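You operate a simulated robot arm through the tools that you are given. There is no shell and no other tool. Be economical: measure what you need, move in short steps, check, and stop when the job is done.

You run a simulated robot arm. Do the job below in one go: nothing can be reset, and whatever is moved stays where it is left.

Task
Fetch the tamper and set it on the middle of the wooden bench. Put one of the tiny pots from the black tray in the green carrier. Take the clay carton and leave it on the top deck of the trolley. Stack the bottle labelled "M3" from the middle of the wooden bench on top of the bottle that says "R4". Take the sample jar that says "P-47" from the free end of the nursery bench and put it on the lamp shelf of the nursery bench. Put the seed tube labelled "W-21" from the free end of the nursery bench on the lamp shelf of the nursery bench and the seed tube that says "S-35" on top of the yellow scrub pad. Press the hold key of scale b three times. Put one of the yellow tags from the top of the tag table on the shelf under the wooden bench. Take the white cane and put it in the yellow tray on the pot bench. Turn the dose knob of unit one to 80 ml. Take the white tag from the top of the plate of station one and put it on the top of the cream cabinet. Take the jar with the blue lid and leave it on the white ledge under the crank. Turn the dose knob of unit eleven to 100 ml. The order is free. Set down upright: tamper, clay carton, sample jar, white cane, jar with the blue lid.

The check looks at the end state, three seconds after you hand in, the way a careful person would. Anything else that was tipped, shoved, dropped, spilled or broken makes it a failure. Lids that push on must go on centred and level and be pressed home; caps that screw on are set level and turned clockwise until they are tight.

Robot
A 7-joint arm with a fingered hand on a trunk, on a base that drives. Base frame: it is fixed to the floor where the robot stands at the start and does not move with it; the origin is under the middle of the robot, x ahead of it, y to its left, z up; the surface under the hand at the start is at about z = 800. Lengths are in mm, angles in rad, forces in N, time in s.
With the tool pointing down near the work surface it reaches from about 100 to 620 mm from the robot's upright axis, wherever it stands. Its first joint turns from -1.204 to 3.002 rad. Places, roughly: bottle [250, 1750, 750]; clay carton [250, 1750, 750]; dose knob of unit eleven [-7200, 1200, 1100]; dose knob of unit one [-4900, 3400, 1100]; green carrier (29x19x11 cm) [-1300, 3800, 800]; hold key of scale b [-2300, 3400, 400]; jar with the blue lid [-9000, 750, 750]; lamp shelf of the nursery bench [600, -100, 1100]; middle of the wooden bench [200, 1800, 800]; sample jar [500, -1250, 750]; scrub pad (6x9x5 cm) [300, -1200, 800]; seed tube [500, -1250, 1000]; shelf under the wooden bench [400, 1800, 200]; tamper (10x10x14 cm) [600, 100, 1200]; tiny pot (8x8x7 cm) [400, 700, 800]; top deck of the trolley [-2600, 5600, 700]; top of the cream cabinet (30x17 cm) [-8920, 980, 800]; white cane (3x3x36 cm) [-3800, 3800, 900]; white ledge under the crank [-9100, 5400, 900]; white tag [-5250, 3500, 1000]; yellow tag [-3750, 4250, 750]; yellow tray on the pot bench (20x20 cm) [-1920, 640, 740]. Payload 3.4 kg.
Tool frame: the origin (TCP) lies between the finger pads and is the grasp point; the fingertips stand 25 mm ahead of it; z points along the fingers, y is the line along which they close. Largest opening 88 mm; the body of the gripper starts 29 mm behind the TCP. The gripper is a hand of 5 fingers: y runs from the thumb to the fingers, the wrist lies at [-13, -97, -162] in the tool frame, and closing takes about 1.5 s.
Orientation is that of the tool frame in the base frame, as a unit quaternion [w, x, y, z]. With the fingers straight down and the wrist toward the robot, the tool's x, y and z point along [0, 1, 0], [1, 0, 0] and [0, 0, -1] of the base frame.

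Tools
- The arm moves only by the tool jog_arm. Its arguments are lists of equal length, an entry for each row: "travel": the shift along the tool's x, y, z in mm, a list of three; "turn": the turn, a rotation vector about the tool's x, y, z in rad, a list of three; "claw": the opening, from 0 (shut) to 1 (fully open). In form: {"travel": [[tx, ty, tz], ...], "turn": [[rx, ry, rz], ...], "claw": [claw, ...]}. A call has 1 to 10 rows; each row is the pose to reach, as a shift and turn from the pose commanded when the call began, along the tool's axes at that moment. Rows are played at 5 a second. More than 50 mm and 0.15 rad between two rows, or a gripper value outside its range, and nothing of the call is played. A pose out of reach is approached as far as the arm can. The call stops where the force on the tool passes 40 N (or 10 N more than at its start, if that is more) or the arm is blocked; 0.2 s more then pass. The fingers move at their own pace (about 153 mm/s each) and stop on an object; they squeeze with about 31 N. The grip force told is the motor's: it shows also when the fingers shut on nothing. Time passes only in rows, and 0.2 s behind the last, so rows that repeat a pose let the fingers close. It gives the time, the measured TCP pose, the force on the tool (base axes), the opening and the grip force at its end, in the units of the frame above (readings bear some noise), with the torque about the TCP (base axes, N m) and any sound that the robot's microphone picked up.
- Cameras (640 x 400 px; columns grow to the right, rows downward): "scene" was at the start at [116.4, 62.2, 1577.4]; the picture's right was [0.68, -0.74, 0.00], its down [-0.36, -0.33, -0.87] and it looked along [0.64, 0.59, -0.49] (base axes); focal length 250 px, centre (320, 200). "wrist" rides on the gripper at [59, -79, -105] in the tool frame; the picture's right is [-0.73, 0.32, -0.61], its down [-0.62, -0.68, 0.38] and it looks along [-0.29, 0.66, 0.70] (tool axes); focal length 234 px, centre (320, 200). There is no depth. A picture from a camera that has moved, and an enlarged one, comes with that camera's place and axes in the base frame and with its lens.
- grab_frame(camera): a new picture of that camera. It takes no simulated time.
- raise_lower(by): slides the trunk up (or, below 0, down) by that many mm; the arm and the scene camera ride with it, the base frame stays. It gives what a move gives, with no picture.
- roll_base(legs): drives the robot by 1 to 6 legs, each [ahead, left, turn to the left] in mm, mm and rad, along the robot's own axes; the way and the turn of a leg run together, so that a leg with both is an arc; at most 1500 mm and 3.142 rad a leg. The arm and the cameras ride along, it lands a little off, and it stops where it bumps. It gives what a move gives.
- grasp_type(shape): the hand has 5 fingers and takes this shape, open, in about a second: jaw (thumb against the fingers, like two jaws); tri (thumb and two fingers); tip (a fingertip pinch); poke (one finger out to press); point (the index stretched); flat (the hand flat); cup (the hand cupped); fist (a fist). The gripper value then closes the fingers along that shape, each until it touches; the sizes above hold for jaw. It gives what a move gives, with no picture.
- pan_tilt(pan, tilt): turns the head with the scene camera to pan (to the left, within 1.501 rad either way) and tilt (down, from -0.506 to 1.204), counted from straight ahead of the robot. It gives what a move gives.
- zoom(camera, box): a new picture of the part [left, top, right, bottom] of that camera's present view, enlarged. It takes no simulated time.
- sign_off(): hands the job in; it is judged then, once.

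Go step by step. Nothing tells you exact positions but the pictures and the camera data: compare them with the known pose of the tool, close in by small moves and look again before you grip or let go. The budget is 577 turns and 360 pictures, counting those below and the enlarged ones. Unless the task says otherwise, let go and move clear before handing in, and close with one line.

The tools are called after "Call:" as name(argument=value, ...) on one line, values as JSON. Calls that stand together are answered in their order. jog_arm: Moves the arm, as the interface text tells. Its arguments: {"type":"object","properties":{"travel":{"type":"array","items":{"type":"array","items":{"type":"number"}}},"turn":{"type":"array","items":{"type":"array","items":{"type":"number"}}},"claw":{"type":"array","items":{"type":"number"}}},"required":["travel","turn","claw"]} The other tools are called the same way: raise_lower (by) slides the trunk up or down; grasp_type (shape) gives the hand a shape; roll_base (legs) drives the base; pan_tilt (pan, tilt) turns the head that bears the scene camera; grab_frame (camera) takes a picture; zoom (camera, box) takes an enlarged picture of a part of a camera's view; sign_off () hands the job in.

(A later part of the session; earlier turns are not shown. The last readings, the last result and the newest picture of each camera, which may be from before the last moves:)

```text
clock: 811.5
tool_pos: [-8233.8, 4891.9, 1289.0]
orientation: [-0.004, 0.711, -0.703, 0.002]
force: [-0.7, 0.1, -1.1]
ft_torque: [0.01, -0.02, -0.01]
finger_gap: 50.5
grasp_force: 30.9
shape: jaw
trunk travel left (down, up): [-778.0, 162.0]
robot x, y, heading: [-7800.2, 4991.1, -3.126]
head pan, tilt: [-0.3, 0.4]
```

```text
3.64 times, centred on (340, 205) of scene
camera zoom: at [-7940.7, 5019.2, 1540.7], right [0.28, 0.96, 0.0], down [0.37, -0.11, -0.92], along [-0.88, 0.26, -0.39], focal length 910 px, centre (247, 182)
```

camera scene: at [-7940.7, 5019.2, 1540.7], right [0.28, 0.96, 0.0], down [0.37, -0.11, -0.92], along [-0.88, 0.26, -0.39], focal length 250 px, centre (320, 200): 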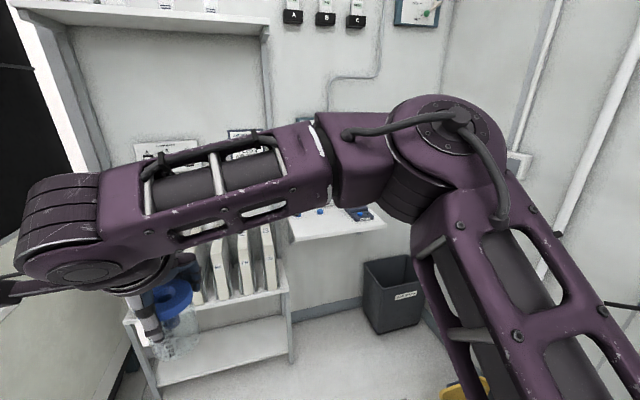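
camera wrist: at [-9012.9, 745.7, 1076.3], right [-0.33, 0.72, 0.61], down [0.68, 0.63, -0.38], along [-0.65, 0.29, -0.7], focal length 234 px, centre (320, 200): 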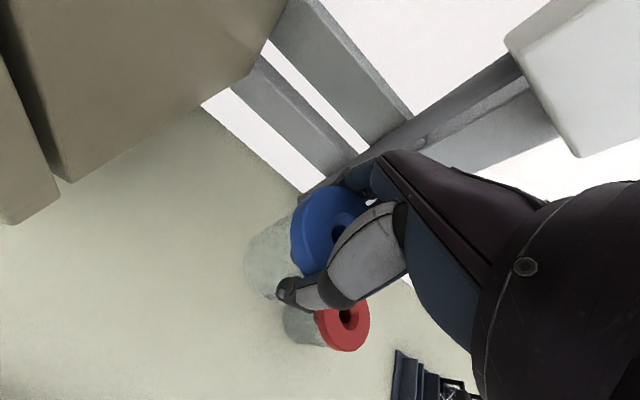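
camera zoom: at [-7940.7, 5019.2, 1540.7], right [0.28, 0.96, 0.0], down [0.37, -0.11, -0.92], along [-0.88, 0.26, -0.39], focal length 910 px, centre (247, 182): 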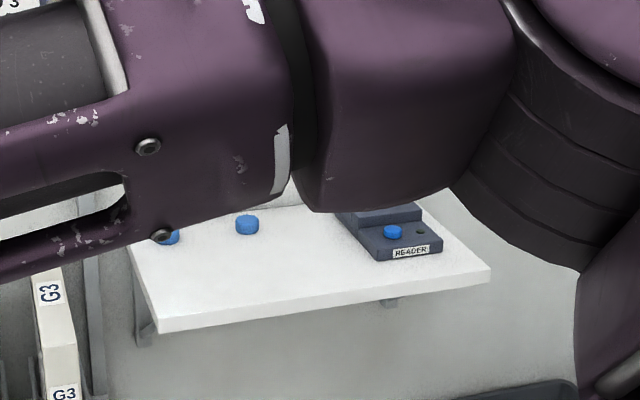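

The ledge (≈[-9067, 5418, 900]) has free space at its front centre. Drive there.

Call:
roll_base(legs=[[0, -515, 0], [690, 0, 0]])

Call:
pan_tilt(pan=0.1, tilt=0.7)

Call:
grab_frame(camera="scene")

Call:
grab_frame(camera="wrist")

```text
clock: 812.9
tool_pos: [-8234.8, 4978.8, 1290.3]
orientation: [-0.003, 0.713, -0.701, 0.003]
force: [-0.1, 0.5, -0.4]
ft_torque: [0.0, 0.0, 0.04]
finger_gap: 50.4
grasp_force: 31.1
shape: jaw
trunk travel left (down, up): [-778.0, 162.0]
robot x, y, heading: [-7805.2, 5077.8, -3.123]
head pan, tilt: [-0.3, 0.4]
stopped in leg 1: the robot was blocked; the commanded pose is now the measured one
```

```text
clock: 813.8
tool_pos: [-8234.8, 4972.9, 1289.8]
orientation: [-0.005, 0.713, -0.701, 0.001]
force: [-0.4, 0.0, -0.6]
ft_torque: [0.0, -0.02, 0.01]
finger_gap: 50.5
grasp_force: 31.2
shape: jaw
trunk travel left (down, up): [-778.0, 162.0]
robot x, y, heading: [-7809.9, 5075.1, -3.122]
head pan, tilt: [0.099, 0.7]
```

```text
63 pictures are left
camera scene: at [-7939.3, 5065.9, 1513.9], right [-0.12, 0.99, 0.0], down [0.64, 0.08, -0.77], along [-0.76, -0.09, -0.64], focal length 250 px, centre (320, 200)
```

scene: 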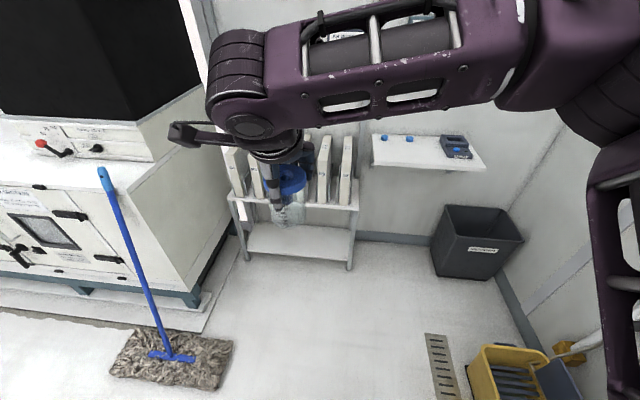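

```text
62 pictures are left
camera wrist: at [-8156.6, 4914.6, 1395.9], right [-0.34, 0.72, 0.61], down [0.67, 0.64, -0.37], along [-0.66, 0.28, -0.7], focal length 234 px, centre (320, 200)
```

wrist: 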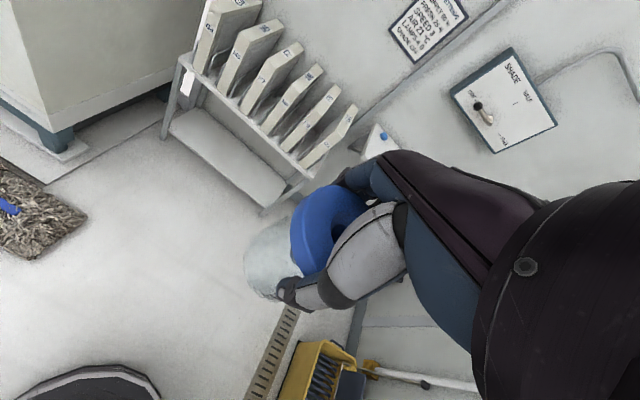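

North bench end blocked the sideways move; a mop stands to the left and a bucket is ahead-right. Go west first, then north, then west to the ledge.

Call:
roll_base(legs=[[380, 0, -0.018], [0, -385, 0], [310, 0, 0]])

Call:
grab_frame(camera="scene")

```text
clock: 819.9
tool_pos: [-8932.8, 5338.9, 1289.8]
orientation: [-0.003, 0.711, -0.703, 0.001]
force: [-0.7, -0.8, -1.6]
ft_torque: [0.03, 0.02, -0.03]
finger_gap: 50.5
grasp_force: 31.6
shape: jaw
trunk travel left (down, up): [-778.0, 162.0]
robot x, y, heading: [-8497.8, 5437.9, -3.126]
head pan, tilt: [0.099, 0.7]
```

```text
61 pictures are left
camera scene: at [-8635.8, 5430.1, 1513.9], right [-0.11, 0.99, 0.0], down [0.64, 0.07, -0.77], along [-0.76, -0.09, -0.64], focal length 250 px, centre (320, 200)
```

scene: 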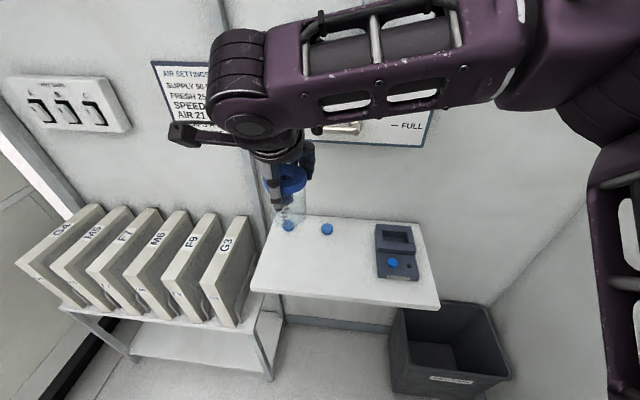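

Call:
jog_arm(travel=[[-3, 40, 0], [-6, 80, 0], [-8, 122, 0], [-8, 122, 0]], turn=[[0, 0, 0], [0, 0, 0], [0, 0, 0], [0, 0, 0]], claw=[0, 0, 0, 0])

Call:
raise_lower(by=-270)

Call:
zoom(camera="scene", box=[200, 60, 440, 260])

Call:
grab_frame(camera="wrist")

```text
clock: 820.9
tool_pos: [-9056.6, 5344.6, 1290.9]
orientation: [-0.004, 0.711, -0.704, 0.001]
force: [-0.1, 0.4, -0.2]
ft_torque: [0.05, 0.0, -0.01]
finger_gap: 50.5
grasp_force: 31.4
shape: jaw
trunk travel left (down, up): [-778.0, 162.0]
robot x, y, heading: [-8500.2, 5438.5, -3.121]
head pan, tilt: [0.099, 0.7]
```

```text
clock: 823.6
tool_pos: [-9056.4, 5344.5, 1020.5]
orientation: [-0.003, 0.711, -0.703, 0.001]
force: [-0.2, 0.0, -0.6]
ft_torque: [0.01, 0.04, 0.0]
finger_gap: 50.6
grasp_force: 30.8
shape: jaw
trunk travel left (down, up): [-508.0, 432.0]
robot x, y, heading: [-8501.3, 5441.2, -3.127]
head pan, tilt: [0.099, 0.7]
```

```text
2.00 times, centred on (320, 160) of scene
camera zoom: at [-8636.4, 5430.0, 1243.8], right [-0.11, 0.99, 0.0], down [0.64, 0.07, -0.76], along [-0.76, -0.09, -0.64], focal length 501 px, centre (320, 280)
```

zoom: 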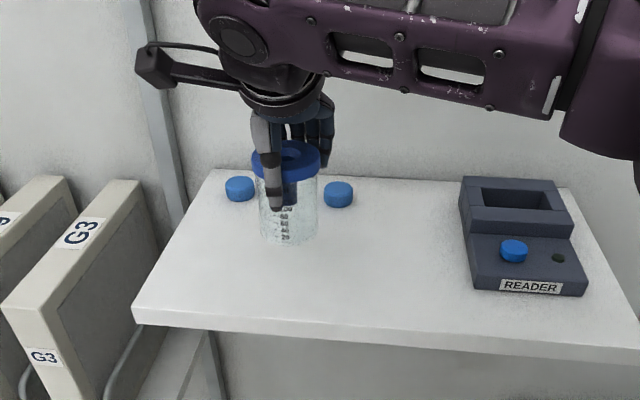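

```text
59 pictures are left
camera wrist: at [-8978.3, 5286.5, 1126.4], right [-0.34, 0.72, 0.61], down [0.68, 0.63, -0.38], along [-0.65, 0.29, -0.7], focal length 234 px, centre (320, 200)
```

wrist: 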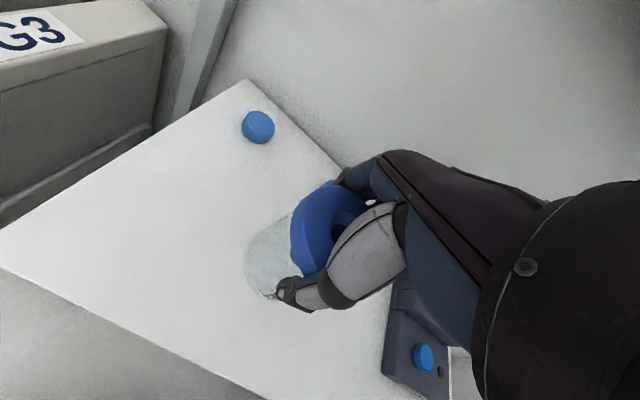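

Call:
raise_lower(by=-25)

Call:
jog_arm(travel=[[0, 0, 3], [0, 0, 6], [0, 0, 9], [0, 0, 12], [0, 0, 15], [0, 0, 18], [0, 0, 21], [0, 0, 24], [0, 0, 27], [0, 0, 30]], turn=[[0, 0, 0], [0, 0, 0], [0, 0, 0], [0, 0, 0], [0, 0, 0], [0, 0, 0], [0, 0, 0], [0, 0, 0], [0, 0, 0], [0, 0, 0]], claw=[0, 0, 0, 0, 0, 0, 0, 0, 0, 0])

Call:
zoom(camera="scene", box=[200, 60, 440, 260])

```text
clock: 824.3
tool_pos: [-9056.9, 5344.8, 995.1]
orientation: [-0.004, 0.711, -0.703, 0.002]
force: [0.2, 0.3, -1.6]
ft_torque: [0.02, 0.05, 0.03]
finger_gap: 50.5
grasp_force: 31.0
shape: jaw
trunk travel left (down, up): [-483.0, 457.0]
robot x, y, heading: [-8503.4, 5438.2, -3.127]
head pan, tilt: [0.099, 0.7]
```

```text
clock: 826.5
tool_pos: [-9056.0, 5345.7, 968.8]
orientation: [-0.002, 0.711, -0.703, 0.0]
force: [-2.9, -0.6, 16.3]
ft_torque: [0.0, 0.1, 0.02]
finger_gap: 50.6
grasp_force: 31.1
shape: jaw
trunk travel left (down, up): [-483.0, 457.0]
robot x, y, heading: [-8500.0, 5439.4, -3.128]
head pan, tilt: [0.099, 0.7]
```

```text
2.00 times, centred on (320, 160) of scene
camera zoom: at [-8634.5, 5430.4, 1219.4], right [-0.11, 0.99, 0.0], down [0.64, 0.07, -0.77], along [-0.76, -0.09, -0.64], focal length 501 px, centre (320, 280)
```

zoom: 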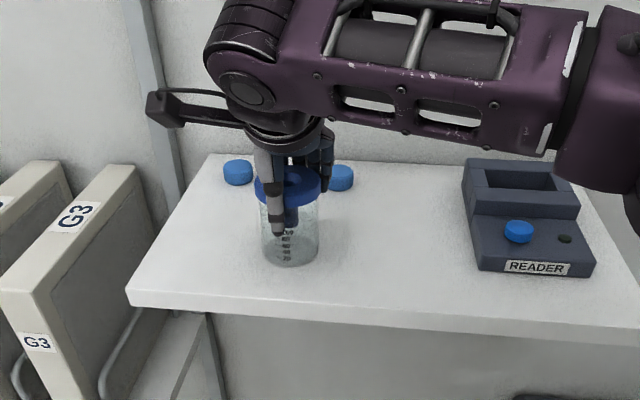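

Jar is on the ledge. Ease off, release and lift.

Call:
jog_arm(travel=[[0, 0, -2], [0, 0, -2.5], [0, 0, -2.5], [0, 0, -2.5], [0, 0, -2.5], [0, 0, -2.5], [0, 0, -2.5]], turn=[[0, 0, 0], [0, 0, 0], [0, 0, 0], [0, 0, 0], [0, 0, 0], [0, 0, 0], [0, 0, 0]], claw=[0, 0, 0.62, 0.72, 0.85, 1, 1])

Call:
raise_lower(by=250)

Call:
grab_frame(camera="scene")

```text
clock: 828.1
tool_pos: [-9055.4, 5346.0, 967.4]
orientation: [-0.004, 0.711, -0.703, 0.002]
force: [0.0, 0.0, -0.3]
ft_torque: [0.01, 0.0, 0.02]
finger_gap: 88.0
grasp_force: 0.2
shape: jaw
trunk travel left (down, up): [-483.0, 457.0]
robot x, y, heading: [-8503.2, 5437.2, -3.125]
head pan, tilt: [0.099, 0.7]
```

```text
clock: 830.7
tool_pos: [-9055.8, 5344.2, 1217.9]
orientation: [-0.004, 0.712, -0.703, 0.002]
force: [-0.5, -0.3, -0.6]
ft_torque: [0.01, 0.0, -0.03]
finger_gap: 87.4
grasp_force: 0.1
shape: jaw
trunk travel left (down, up): [-733.0, 207.0]
robot x, y, heading: [-8500.5, 5438.9, -3.129]
head pan, tilt: [0.099, 0.7]
```

```text
57 pictures are left
camera scene: at [-8636.4, 5430.1, 1468.8], right [-0.11, 0.99, 0.0], down [0.64, 0.07, -0.76], along [-0.76, -0.09, -0.64], focal length 250 px, centre (320, 200)
```

scene: 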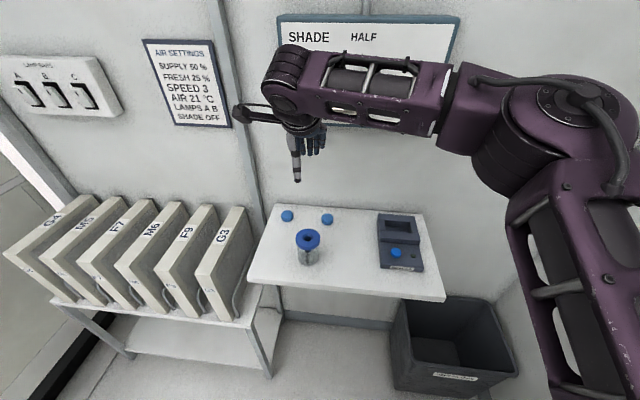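

Jar placed upright. Last: unit eleven. Retract and drive around into the east aisle of the right row.

Call:
jog_arm(travel=[[0, -40, -20], [0, -80, -40], [0, -120, -60], [0, -150, -80]], turn=[[0, 0, 0], [0, 0, 0], [0, 0, 0], [0, 0, 0]], claw=[1, 1, 1, 1])

Call:
roll_base(legs=[[-320, 0, -0.015], [0, 680, 0], [-1500, 0, 0], [-600, 0, 0]])

Call:
pan_tilt(pan=1.4, tilt=0.3)

Call:
grab_frame(camera="scene")

```text
clock: 831.7
tool_pos: [-8900.8, 5347.0, 1301.8]
orientation: [-0.004, 0.711, -0.703, 0.001]
force: [0.1, 0.0, 0.0]
ft_torque: [-0.02, 0.01, 0.01]
finger_gap: 87.8
grasp_force: 0.1
shape: jaw
trunk travel left (down, up): [-733.0, 207.0]
robot x, y, heading: [-8501.4, 5443.0, -3.124]
head pan, tilt: [0.099, 0.7]
```

```text
clock: 847.1
tool_pos: [-6488.6, 4687.3, 1300.8]
orientation: [0.004, -0.707, 0.707, -0.003]
force: [-0.3, 0.9, 0.0]
ft_torque: [0.02, 0.0, -0.02]
finger_gap: 87.8
grasp_force: 0.0
shape: jaw
trunk travel left (down, up): [-733.0, 207.0]
robot x, y, heading: [-6084.0, 4778.3, -3.14]
head pan, tilt: [0.099, 0.7]
```

```text
clock: 848.6
tool_pos: [-6488.0, 4688.1, 1301.8]
orientation: [0.004, -0.706, 0.708, -0.002]
force: [0.2, 0.4, 0.3]
ft_torque: [0.0, 0.01, 0.01]
finger_gap: 87.5
grasp_force: 0.1
shape: jaw
trunk travel left (down, up): [-733.0, 207.0]
robot x, y, heading: [-6085.0, 4775.7, -3.14]
head pan, tilt: [1.4, 0.3]
```

```text
56 pictures are left
camera scene: at [-6151.2, 4683.4, 1504.9], right [-0.99, 0.17, 0.0], down [0.05, 0.29, -0.96], along [-0.16, -0.94, -0.3], focal length 250 px, centre (320, 200)
```

scene: 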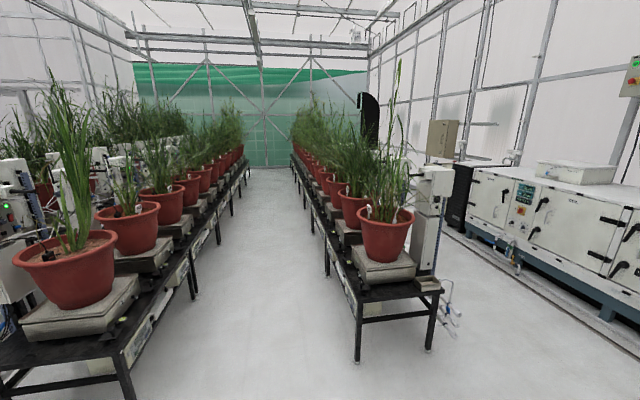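

Call:
roll_base(legs=[[0, 1500, 0], [0, 1500, 0], [0, 480, 0], [190, 0, 0]])

Call:
pan_tilt(pan=0.1, tilt=0.5)

Call:
grab_frame(camera="scene")

```text
clock: 866.8
tool_pos: [-6580.7, 1155.4, 1301.3]
orientation: [-0.004, 0.725, -0.688, 0.001]
force: [-0.3, -0.8, 0.4]
ft_torque: [0.01, -0.02, -0.02]
finger_gap: 88.1
grasp_force: 0.0
shape: jaw
trunk travel left (down, up): [-733.0, 207.0]
robot x, y, heading: [-6183.3, 1264.6, -3.083]
head pan, tilt: [1.4, 0.3]
```

```text
clock: 868.2
tool_pos: [-6580.3, 1154.6, 1302.1]
orientation: [-0.004, 0.725, -0.689, 0.001]
force: [-0.2, 0.0, -0.2]
ft_torque: [0.01, 0.0, 0.01]
finger_gap: 87.6
grasp_force: 0.0
shape: jaw
trunk travel left (down, up): [-733.0, 207.0]
robot x, y, heading: [-6182.7, 1261.7, -3.087]
head pan, tilt: [0.099, 0.499]
```

```text
55 pictures are left
camera scene: at [-6323.1, 1249.1, 1486.6], right [-0.16, 0.99, 0.0], down [0.47, 0.08, -0.88], along [-0.87, -0.14, -0.48], focal length 250 px, centre (320, 200)
```

scene: 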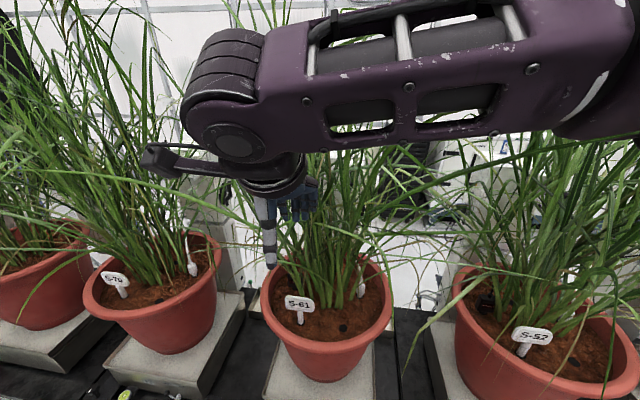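

Call:
zoom(camera="scene", box=[180, 120, 520, 320])

```text
1.88 times, centred on (350, 220) of scene
camera zoom: at [-6323.1, 1249.1, 1486.6], right [-0.16, 0.99, 0.0], down [0.47, 0.08, -0.88], along [-0.87, -0.14, -0.48], focal length 471 px, centre (264, 162)
```

zoom: 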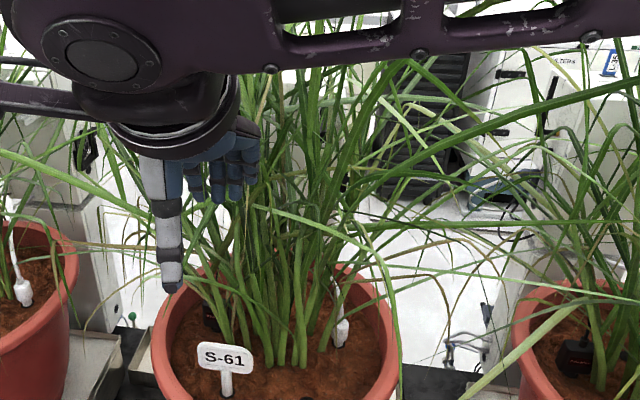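

Call:
pan_tilt(pan=0.3, tilt=0.9)

Call:
grab_frame(camera="scene")

```text
clock: 869.1
tool_pos: [-6581.1, 1155.3, 1300.1]
orientation: [-0.004, 0.726, -0.688, 0.001]
force: [-0.3, -0.5, -0.4]
ft_torque: [0.02, 0.0, 0.0]
finger_gap: 87.6
grasp_force: 0.0
shape: jaw
trunk travel left (down, up): [-733.0, 207.0]
robot x, y, heading: [-6184.8, 1264.8, -3.079]
head pan, tilt: [0.3, 0.901]
```

```text
53 pictures are left
camera scene: at [-6304.2, 1237.1, 1452.7], right [-0.35, 0.94, 0.0], down [0.73, 0.27, -0.62], along [-0.58, -0.22, -0.78], focal length 250 px, centre (320, 200)
```

scene: 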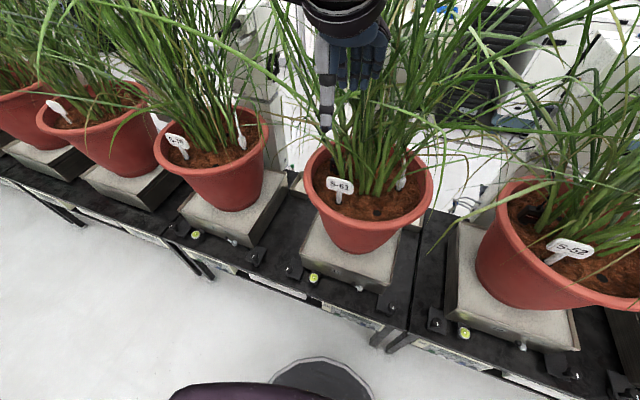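

Station 11's pot is at ~[-6805, 1190]; the unit is behind it. I'll set up the poke with forward tilt from this side and see the panel through the wrist camera.

Call:
roll_base(legs=[[100, 110, -0.06]])

Call:
grasp_type(shape="poke")

Call:
jog_arm(travel=[[-2, 40, 0], [-4, 80, 0], [-6, 120, 0], [-8, 160, 0], [-10, 190, 0], [-10, 190, 0], [-10, 190, 0], [-10, 190, 0]], turn=[[0, 0, 0], [0, 0, 0], [-0.13, 0, 0], [-0.26, 0, 0], [-0.39, 0, 0], [-0.52, 0, 0], [-0.64, 0, 0], [-0.75, 0, 0]], claw=[1, 1, 1, 1, 1, 1, 1, 1])

Call:
grab_frame(camera="wrist")

```text
clock: 870.5
tool_pos: [-6680.4, 1066.6, 1302.6]
orientation: [0.003, -0.705, 0.709, -0.001]
force: [0.2, -0.5, -0.2]
ft_torque: [0.0, 0.02, 0.01]
finger_gap: 87.9
grasp_force: 0.1
shape: jaw
trunk travel left (down, up): [-733.0, 207.0]
robot x, y, heading: [-6278.9, 1151.3, -3.139]
head pan, tilt: [0.3, 0.901]
```

```text
clock: 871.4
tool_pos: [-6680.6, 1065.9, 1301.5]
orientation: [0.004, -0.705, 0.709, -0.001]
force: [0.9, 1.1, 0.3]
ft_torque: [-0.02, 0.02, 0.01]
finger_gap: 0.0
grasp_force: 0.0
shape: poke
trunk travel left (down, up): [-733.0, 207.0]
robot x, y, heading: [-6279.1, 1152.9, -3.141]
head pan, tilt: [0.3, 0.901]
```

```text
clock: 873.2
tool_pos: [-6870.4, 1076.9, 1300.1]
orientation: [-0.256, -0.658, 0.659, 0.259]
force: [-0.2, -0.3, -0.4]
ft_torque: [0.01, 0.0, -0.01]
finger_gap: 0.0
grasp_force: 0.0
shape: poke
trunk travel left (down, up): [-733.0, 207.0]
robot x, y, heading: [-6278.9, 1152.1, -3.139]
head pan, tilt: [0.3, 0.901]
```

```text
52 pictures are left
camera wrist: at [-6743.2, 1017.5, 1324.7], right [0.18, 0.72, 0.67], down [0.24, 0.63, -0.74], along [-0.95, 0.29, -0.07], focal length 234 px, centre (320, 200)
```

wrist: 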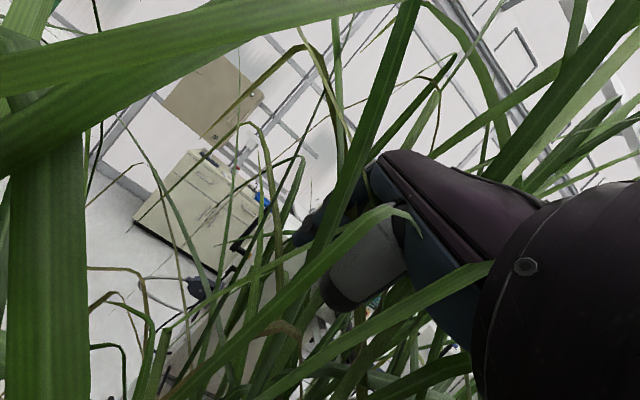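

Call:
raise_lower(by=-190)

Call:
grab_frame(camera="wrist")

```text
clock: 875.3
tool_pos: [-6872.1, 1077.1, 1109.5]
orientation: [-0.255, -0.659, 0.659, 0.257]
force: [0.6, -0.4, -0.1]
ft_torque: [-0.01, 0.0, 0.02]
finger_gap: 0.0
grasp_force: 0.0
shape: poke
trunk travel left (down, up): [-543.0, 397.0]
robot x, y, heading: [-6279.4, 1151.2, -3.142]
head pan, tilt: [0.3, 0.901]
```

```text
51 pictures are left
camera wrist: at [-6743.5, 1017.6, 1134.9], right [0.18, 0.72, 0.67], down [0.25, 0.63, -0.74], along [-0.95, 0.29, -0.07], focal length 234 px, centre (320, 200)
```

wrist: 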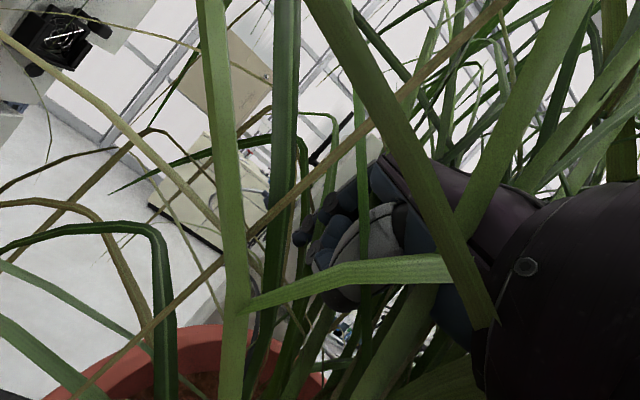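

Call:
roll_base(legs=[[0, -150, 0]])

Call:
grab_frame(camera="wrist")

```text
clock: 876.6
tool_pos: [-6870.5, 1233.4, 1110.2]
orientation: [-0.255, -0.658, 0.66, 0.258]
force: [0.9, -0.8, 0.4]
ft_torque: [-0.02, 0.01, 0.02]
finger_gap: 0.0
grasp_force: 0.2
shape: poke
trunk travel left (down, up): [-543.0, 397.0]
robot x, y, heading: [-6279.8, 1310.4, 3.147]
head pan, tilt: [0.3, 0.901]
```

```text
50 pictures are left
camera wrist: at [-6743.6, 1173.1, 1134.9], right [0.18, 0.72, 0.67], down [0.25, 0.62, -0.74], along [-0.95, 0.29, -0.07], focal length 234 px, centre (320, 200)
```

wrist: 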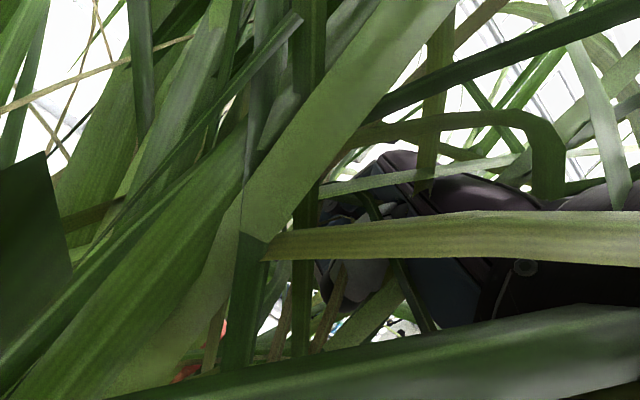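

The shoulder is on the right, so forward reach is larger there. Drive south and shift the arm to the robot's right.

Call:
roll_base(legs=[[0, 205, -0.005]])

Call:
jog_arm(travel=[[-40, 0, 0], [-80, 0, 0], [-120, 0, 0], [-160, 0, 0], [-200, 10, 10], [-235, 25, 25]], turn=[[0, 0, 0], [0, 0, 0], [0, 0, 0], [0, 0, 0], [0, 0, 0], [0, 0, 0]], claw=[1, 1, 1, 1, 1, 1])

Call:
grab_frame(camera="wrist")

```text
clock: 878.2
tool_pos: [-6874.2, 1037.8, 1110.3]
orientation: [-0.252, -0.655, 0.664, 0.26]
force: [-0.8, 0.4, -0.2]
ft_torque: [0.0, 0.02, -0.01]
finger_gap: 0.0
grasp_force: 0.0
shape: poke
trunk travel left (down, up): [-543.0, 397.0]
robot x, y, heading: [-6277.2, 1107.0, 3.131]
head pan, tilt: [0.3, 0.901]
```

```text
clock: 879.6
tool_pos: [-6906.9, 1277.1, 1111.1]
orientation: [-0.253, -0.654, 0.664, 0.26]
force: [0.4, 0.6, 0.3]
ft_torque: [-0.01, 0.03, 0.04]
finger_gap: 0.0
grasp_force: 0.1
shape: poke
trunk travel left (down, up): [-543.0, 397.0]
robot x, y, heading: [-6277.5, 1105.8, 3.127]
head pan, tilt: [0.3, 0.901]
```

```text
49 pictures are left
camera wrist: at [-6779.9, 1217.1, 1136.1], right [0.18, 0.72, 0.67], down [0.25, 0.62, -0.74], along [-0.95, 0.31, -0.07], focal length 234 px, centre (320, 200)
```

wrist: 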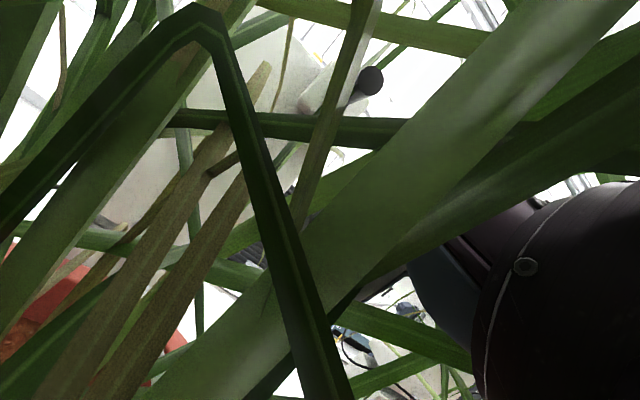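

Call:
jog_arm(travel=[[10, 15, 14], [20, 30, 28], [30, 45, 42]], turn=[[0, 0, 0], [0, 0, 0], [0, 0, 0]], claw=[1, 1, 1])

Call:
grab_frame(camera="wrist")

```text
clock: 880.4
tool_pos: [-6970.4, 1248.3, 1110.2]
orientation: [-0.253, -0.654, 0.663, 0.26]
force: [-1.1, -0.8, -0.5]
ft_torque: [0.02, 0.02, -0.02]
finger_gap: 0.3
grasp_force: 0.1
shape: poke
trunk travel left (down, up): [-543.0, 397.0]
robot x, y, heading: [-6280.3, 1106.7, 3.131]
head pan, tilt: [0.3, 0.901]
```

```text
48 pictures are left
camera wrist: at [-6842.4, 1187.1, 1134.7], right [0.18, 0.72, 0.67], down [0.25, 0.62, -0.74], along [-0.95, 0.31, -0.07], focal length 234 px, centre (320, 200)
```

wrist: 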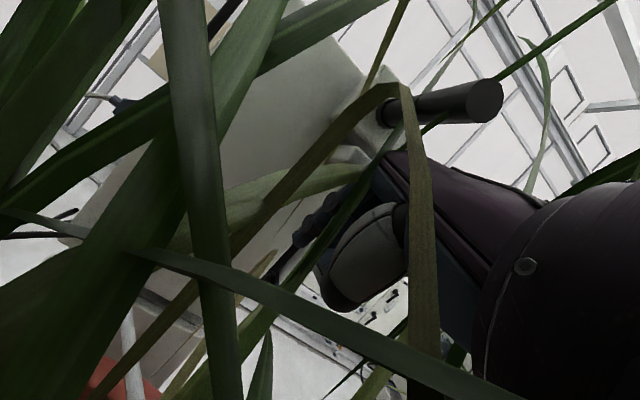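

The sensor rod of unit 11 is right above the hand (y≈1230), so the dose knob should be ~50 mm south of it. Back off, shift south, then look again.

Call:
jog_arm(travel=[[0, -22, -20], [0, -44, -41], [0, -68, -63]], turn=[[0, 0, 0], [0, 0, 0], [0, 0, 0]], claw=[1, 1, 1])

Call:
jog_arm(travel=[[30, 0, 0], [60, 0, 0], [85, 12, 11], [85, 36, 33], [85, 58, 54]], turn=[[0, 0, 0], [0, 0, 0], [0, 0, 0], [0, 0, 0], [0, 0, 0]], claw=[1, 1, 1, 1, 1])

Call:
grab_frame(camera="wrist")

```text
clock: 881.2
tool_pos: [-6872.2, 1245.5, 1113.2]
orientation: [-0.253, -0.653, 0.665, 0.26]
force: [-0.4, 1.0, 0.5]
ft_torque: [0.01, -0.01, -0.03]
finger_gap: 0.0
grasp_force: 0.1
shape: poke
trunk travel left (down, up): [-543.0, 397.0]
robot x, y, heading: [-6279.9, 1106.7, 3.134]
head pan, tilt: [0.3, 0.901]
```

```text
clock: 882.4
tool_pos: [-6956.3, 1157.9, 1108.0]
orientation: [-0.252, -0.655, 0.663, 0.26]
force: [-0.1, -0.1, 0.2]
ft_torque: [0.01, 0.01, -0.03]
finger_gap: 0.0
grasp_force: 0.1
shape: poke
trunk travel left (down, up): [-543.0, 397.0]
robot x, y, heading: [-6282.8, 1109.5, 3.134]
head pan, tilt: [0.3, 0.901]
```

```text
47 pictures are left
camera wrist: at [-6829.4, 1098.9, 1132.3], right [0.18, 0.72, 0.67], down [0.25, 0.62, -0.74], along [-0.95, 0.31, -0.07], focal length 234 px, centre (320, 200)
```

wrist: 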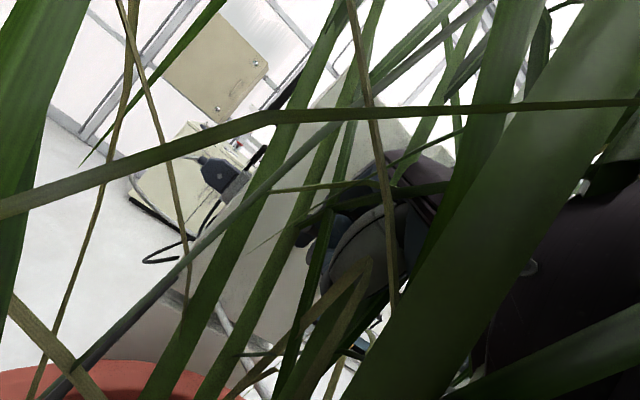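

Call:
zoom(camera="wrist", box=[200, 100, 420, 360])

```text
1.54 times, centred on (310, 230) of wrist
camera zoom: at [-6829.4, 1098.9, 1132.3], right [0.18, 0.72, 0.67], down [0.25, 0.62, -0.74], along [-0.95, 0.31, -0.07], focal length 360 px, centre (335, 154)
```

zoom: 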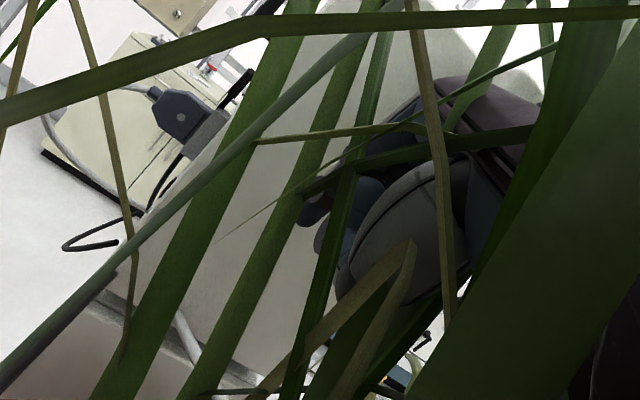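

Call:
zoom(camera="wrist", box=[230, 150, 330, 260])

Call:
pan_tilt(pan=-0.05, tilt=0.5)

Call:
grab_frame(camera="scene")

```text
3.64 times, centred on (280, 205) of wrist
camera zoom: at [-6829.4, 1098.9, 1132.3], right [0.18, 0.72, 0.67], down [0.25, 0.62, -0.74], along [-0.95, 0.31, -0.07], focal length 852 px, centre (466, 182)
```

zoom: 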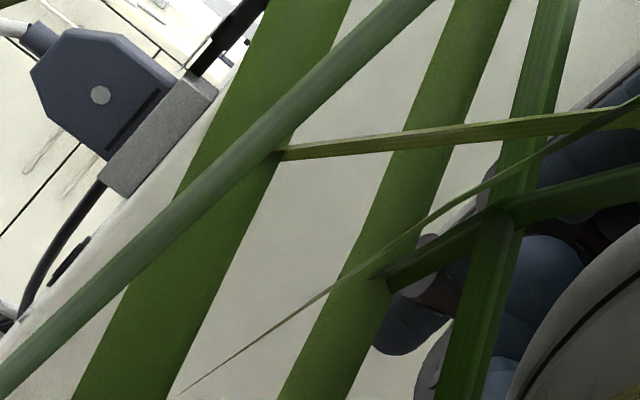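

```text
clock: 883.3
tool_pos: [-6956.7, 1160.1, 1107.8]
orientation: [-0.253, -0.654, 0.664, 0.26]
force: [0.1, -0.2, 0.1]
ft_torque: [0.04, -0.03, -0.03]
finger_gap: 0.0
grasp_force: 0.0
shape: poke
trunk travel left (down, up): [-543.0, 397.0]
robot x, y, heading: [-6280.0, 1108.2, 3.134]
head pan, tilt: [-0.051, 0.499]
```

```text
44 pictures are left
camera scene: at [-6420.8, 1114.7, 1296.5], right [0.06, 1.0, 0.0], down [0.48, -0.03, -0.88], along [-0.88, 0.05, -0.48], focal length 250 px, centre (320, 200)
```

scene: 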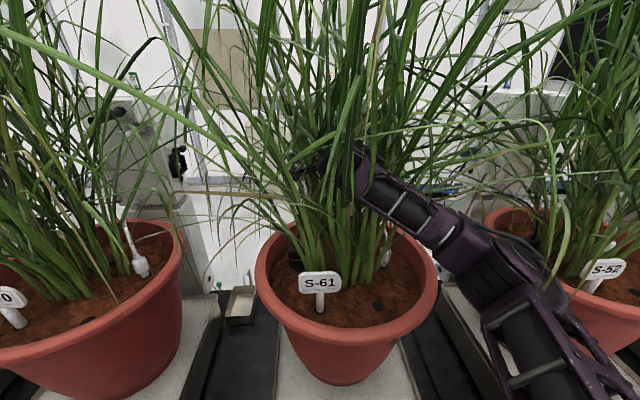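

The plain back of unit 11 faces this side, so its panel must face the west aisle (x≈-7200). Withdraw and drive around to the west aisle.

Call:
jog_arm(travel=[[0, -22, -20], [0, -44, -41], [0, -68, -63]], turn=[[0, 0, 0], [0, 0, 0], [0, 0, 0]], claw=[1, 1, 1])

Call:
raise_lower(by=350)

Call:
roll_base(legs=[[-200, 0, 0], [0, -1500, 0], [0, -1500, 0], [0, -600, 0], [1300, 0, 0]])

Call:
pan_tilt(pan=1.0, tilt=0.35)

Call:
grab_frame(camera="scene")

```text
clock: 884.1
tool_pos: [-6861.8, 1160.4, 1107.8]
orientation: [-0.253, -0.654, 0.664, 0.26]
force: [-0.3, -0.5, -0.2]
ft_torque: [0.0, -0.02, -0.01]
finger_gap: 0.0
grasp_force: 0.0
shape: poke
trunk travel left (down, up): [-543.0, 397.0]
robot x, y, heading: [-6278.8, 1107.3, 3.13]
head pan, tilt: [-0.051, 0.499]
```

```text
clock: 887.5
tool_pos: [-6863.1, 1161.0, 1458.2]
orientation: [-0.253, -0.654, 0.664, 0.26]
force: [0.0, 0.0, -0.5]
ft_torque: [-0.03, 0.03, -0.02]
finger_gap: 0.0
grasp_force: 0.1
shape: poke
trunk travel left (down, up): [-893.0, 47.0]
robot x, y, heading: [-6276.8, 1106.9, 3.133]
head pan, tilt: [-0.051, 0.499]
```

```text
clock: 912.1
tool_pos: [-7966.8, 4734.3, 1458.3]
orientation: [-0.254, -0.656, 0.661, 0.259]
force: [0.2, 0.4, -0.1]
ft_torque: [-0.02, -0.01, 0.01]
finger_gap: 0.0
grasp_force: 0.0
shape: poke
trunk travel left (down, up): [-893.0, 47.0]
robot x, y, heading: [-7383.3, 4684.7, 3.139]
head pan, tilt: [-0.051, 0.499]
```

```text
clock: 913.5
tool_pos: [-7966.7, 4733.6, 1459.5]
orientation: [-0.254, -0.657, 0.661, 0.259]
force: [-0.2, -0.4, -0.1]
ft_torque: [-0.03, -0.01, 0.0]
finger_gap: 0.0
grasp_force: 0.0
shape: poke
trunk travel left (down, up): [-893.0, 47.0]
robot x, y, heading: [-7380.8, 4686.4, 3.144]
head pan, tilt: [1.0, 0.351]
```

```text
43 pictures are left
camera scene: at [-7483.0, 4608.6, 1660.2], right [-0.84, 0.54, 0.0], down [0.19, 0.29, -0.94], along [-0.51, -0.79, -0.34], focal length 250 px, centre (320, 200)
```

scene: 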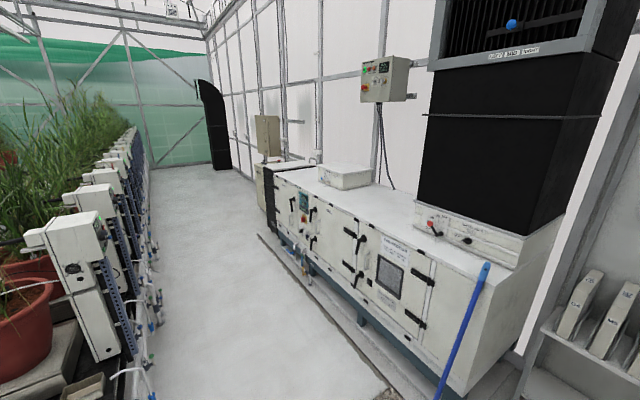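

Call:
zoom(camera="scene", box=[20, 120, 180, 370])

```text
1.60 times, centred on (100, 245) of scene
camera zoom: at [-7483.0, 4608.6, 1660.2], right [-0.84, 0.54, 0.0], down [0.19, 0.29, -0.94], along [-0.51, -0.79, -0.34], focal length 400 px, centre (672, 128)
```

zoom: 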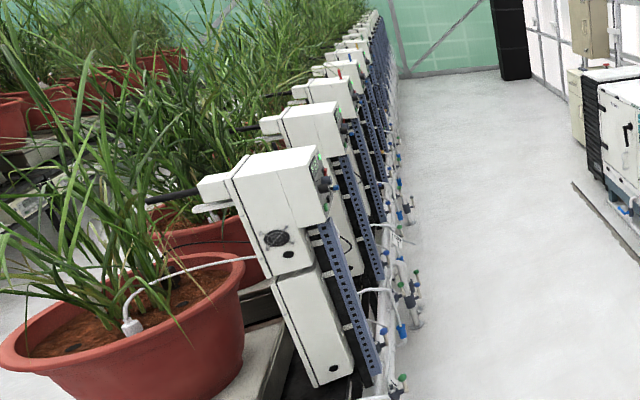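

Confirmed: panels on the right row face west. Drive down the west aisle to unit eleven and turn to face it.

Call:
roll_base(legs=[[370, 0, 0], [0, 1500, 0], [0, 1500, 0], [0, 430, 0], [0, 0, 3.14]])

Call:
pan_tilt(pan=0.0, tilt=0.55)

Call:
grab_frame(camera="scene")

```text
clock: 939.6
tool_pos: [-7280.9, 1133.7, 1458.5]
orientation: [0.266, 0.682, 0.635, 0.246]
force: [-0.2, -0.4, 0.2]
ft_torque: [0.0, 0.0, 0.03]
finger_gap: 0.1
grasp_force: 0.1
shape: poke
trunk travel left (down, up): [-893.0, 47.0]
robot x, y, heading: [-7862.9, 1222.1, -0.076]
head pan, tilt: [1.0, 0.351]
```

```text
clock: 940.9
tool_pos: [-7280.5, 1135.1, 1458.7]
orientation: [0.267, 0.683, 0.635, 0.245]
force: [0.1, -0.4, 0.4]
ft_torque: [-0.01, -0.02, 0.0]
finger_gap: 0.0
grasp_force: 0.0
shape: poke
trunk travel left (down, up): [-893.0, 47.0]
robot x, y, heading: [-7860.3, 1224.4, -0.07]
head pan, tilt: [0.0, 0.55]
```

```text
41 pictures are left
camera scene: at [-7721.7, 1212.4, 1642.0], right [-0.07, -1.0, 0.0], down [-0.52, 0.04, -0.85], along [0.85, -0.06, -0.52], focal length 250 px, centre (320, 200)
```

scene: 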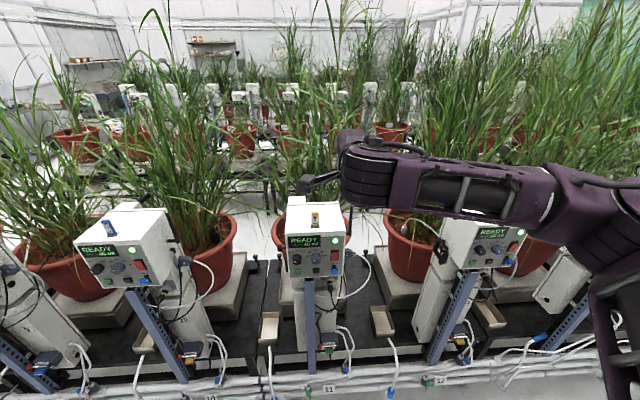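

Call:
zoom(camera="scene", box=[270, 195, 370, 295])

```text
4.00 times, centred on (320, 245) of scene
camera zoom: at [-7721.7, 1212.4, 1642.0], right [-0.07, -1.0, 0.0], down [-0.52, 0.04, -0.85], along [0.85, -0.06, -0.52], focal length 1001 px, centre (320, 20)
```

zoom: 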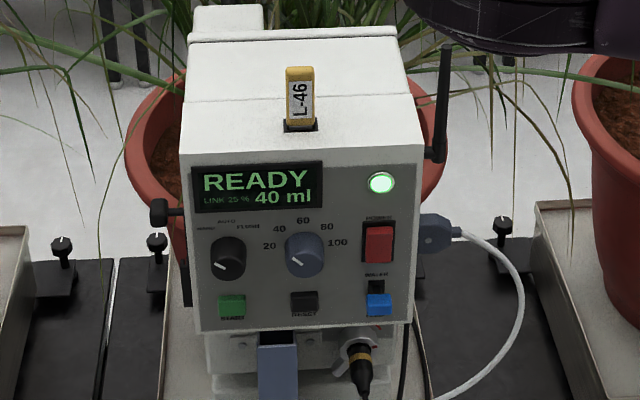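

Unit 11's panel (display 40 ml) is in clear view; dose knob ≈[-7148, 1184, 1075]. Square up, lower to its height and check with the wrist camera.

Call:
roll_base(legs=[[30, 30, 0.072]])

Call:
raise_lower(by=-365)

Call:
grab_frame(camera="wrist")

```text
clock: 941.8
tool_pos: [-7251.7, 1199.8, 1460.0]
orientation: [0.258, 0.659, 0.658, 0.258]
force: [-0.8, 0.2, 0.4]
ft_torque: [0.07, 0.03, 0.02]
finger_gap: 0.0
grasp_force: 0.0
shape: poke
trunk travel left (down, up): [-893.0, 47.0]
robot x, y, heading: [-7832.0, 1250.0, 0.007]
head pan, tilt: [0.0, 0.55]
```

```text
clock: 945.3
tool_pos: [-7244.1, 1204.5, 1093.3]
orientation: [0.258, 0.659, 0.659, 0.255]
force: [0.6, -1.1, -0.7]
ft_torque: [-0.05, -0.01, 0.01]
finger_gap: 0.2
grasp_force: 0.0
shape: poke
trunk travel left (down, up): [-528.0, 412.0]
robot x, y, heading: [-7830.8, 1250.8, 0.003]
head pan, tilt: [0.0, 0.55]
```

```text
39 pictures are left
camera wrist: at [-7374.6, 1263.6, 1117.9], right [-0.17, -0.72, 0.67], down [-0.24, -0.63, -0.74], along [0.95, -0.29, -0.07], focal length 234 px, centre (320, 200)
```

wrist: 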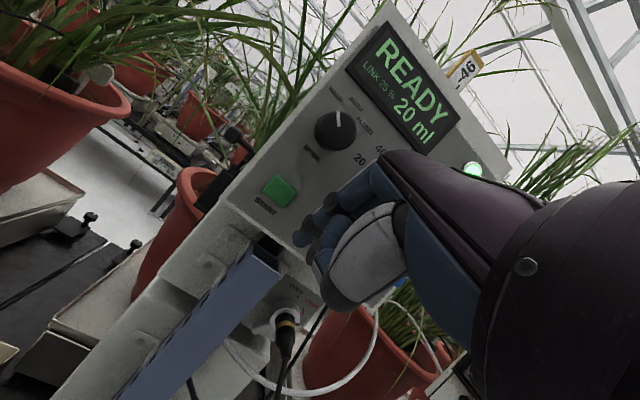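

Display now reads 20 ml – the panel is higher (z≈1150) than estimated and the finger brushed the knob while lowering. Check the MODE knob too.

Call:
zoom(camera="wrist", box=[240, 20, 480, 240])

```text
1.82 times, centred on (360, 130) of wrist
camera zoom: at [-7374.6, 1263.6, 1117.9], right [-0.17, -0.72, 0.67], down [-0.24, -0.63, -0.74], along [0.95, -0.29, -0.07], focal length 426 px, centre (247, 327)
```

zoom: 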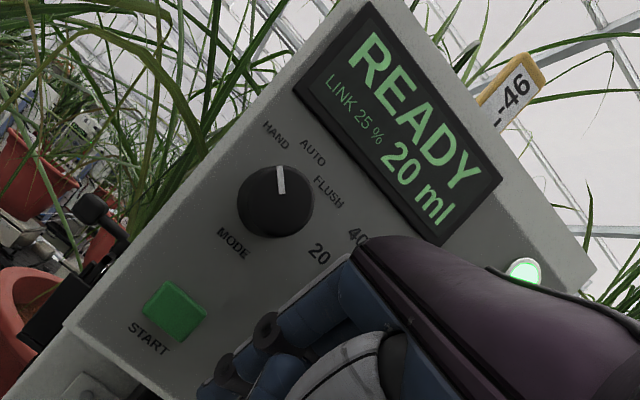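

Drag the finger upward along the dose knob's left side in small steps (turns it clockwise).

Call:
jog_arm(travel=[[-3, 5, -5], [-3, 10, -11], [-3, 16, -17], [-3, 22, -24], [-3, 28, -30], [-3, 34, -36], [-3, 40, -43], [-3, 46, -49]], turn=[[0, 0, 0], [0, 0, 0], [0, 0, 0], [0, 0, 0], [0, 0, 0], [0, 0, 0], [0, 0, 0], [0, 0, 0]], claw=[1, 1, 1, 1, 1, 1, 1, 1])

Call:
zoom(camera="wrist", box=[200, 80, 440, 300])

```text
clock: 947.1
tool_pos: [-7246.9, 1199.9, 1161.3]
orientation: [0.259, 0.659, 0.658, 0.256]
force: [-4.2, -0.1, 0.0]
ft_torque: [0.0, 0.01, -0.06]
finger_gap: 0.0
grasp_force: 0.0
shape: poke
trunk travel left (down, up): [-528.0, 412.0]
robot x, y, heading: [-7831.5, 1252.5, 0.005]
head pan, tilt: [0.0, 0.55]
```

```text
1.82 times, centred on (320, 190) of wrist
camera zoom: at [-7376.1, 1260.8, 1186.4], right [-0.18, -0.72, 0.67], down [-0.24, -0.63, -0.74], along [0.95, -0.29, -0.06], focal length 426 px, centre (320, 218)
```

zoom: 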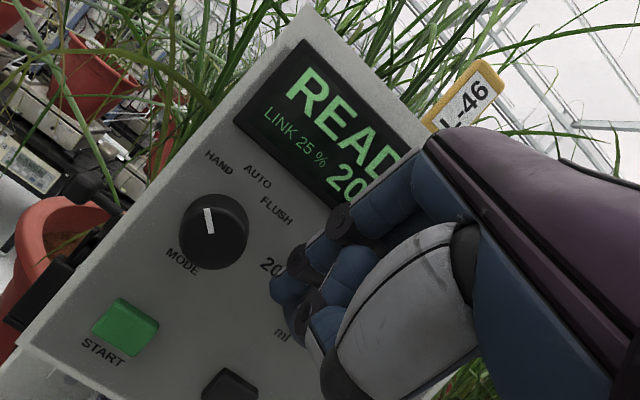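

Call:
jog_arm(travel=[[-4, 2, -2], [-5, 5, -5], [-6, 8, -9], [-6, 12, -13], [-6, 16, -17], [-6, 20, -21]], turn=[[0, 0, 0], [0, 0, 0], [0, 0, 0], [0, 0, 0], [0, 0, 0], [0, 0, 0]], claw=[1, 1, 1, 1, 1, 1])

Call:
zoom(camera="wrist", box=[200, 80, 440, 300])

```text
clock: 948.5
tool_pos: [-7243.1, 1195.5, 1190.9]
orientation: [0.257, 0.659, 0.659, 0.254]
force: [-0.6, 0.6, -0.3]
ft_torque: [-0.01, 0.02, -0.04]
finger_gap: 0.0
grasp_force: 0.1
shape: poke
trunk travel left (down, up): [-528.0, 412.0]
robot x, y, heading: [-7828.4, 1251.5, 0.002]
head pan, tilt: [0.0, 0.55]
```

```text
1.82 times, centred on (320, 190) of wrist
camera zoom: at [-7373.2, 1255.4, 1215.0], right [-0.17, -0.72, 0.67], down [-0.24, -0.63, -0.74], along [0.95, -0.29, -0.07], focal length 426 px, centre (320, 218)
```

zoom: 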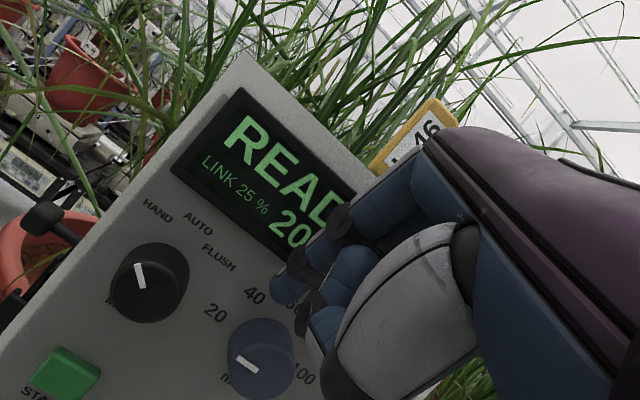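

The finger rode over the knob's front. Retry: from below-left, deeper toward the face, then press against the knob and lift.

Call:
jog_arm(travel=[[0, -14.8, -13.5], [5, -28, 1], [10, -41, 15.3], [10, -30, 26], [10, -18.2, 36.2], [10, -18.2, 36.2]], turn=[[0, 0, 0], [0, 0, 0], [0, 0, 0], [0, 0, 0], [0, 0, 0], [0, 0, 0]], claw=[1, 1, 1, 1, 1, 1])

Call:
zoom(camera="wrist", box=[200, 80, 440, 300])

```text
clock: 949.9
tool_pos: [-7237.6, 1207.9, 1155.8]
orientation: [0.261, 0.658, 0.659, 0.257]
force: [-19.1, 4.4, 4.6]
ft_torque: [-0.04, -0.04, -0.17]
finger_gap: 0.0
grasp_force: 0.1
shape: poke
trunk travel left (down, up): [-528.0, 412.0]
robot x, y, heading: [-7832.2, 1246.3, 0.007]
head pan, tilt: [0.0, 0.55]
```

```text
1.82 times, centred on (320, 190) of wrist
camera zoom: at [-7367.7, 1266.8, 1179.1], right [-0.18, -0.72, 0.67], down [-0.24, -0.63, -0.74], along [0.96, -0.29, -0.06], focal length 426 px, centre (320, 218)
```

zoom: 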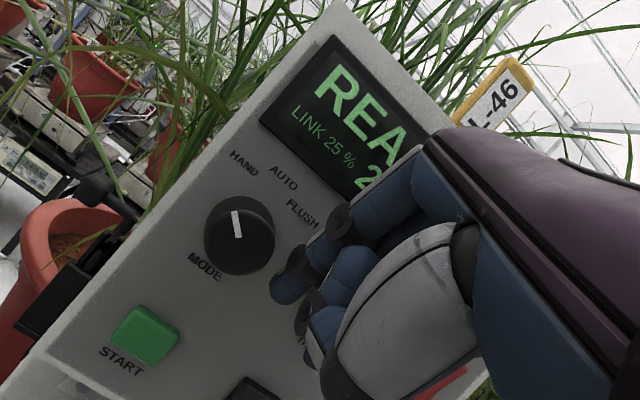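

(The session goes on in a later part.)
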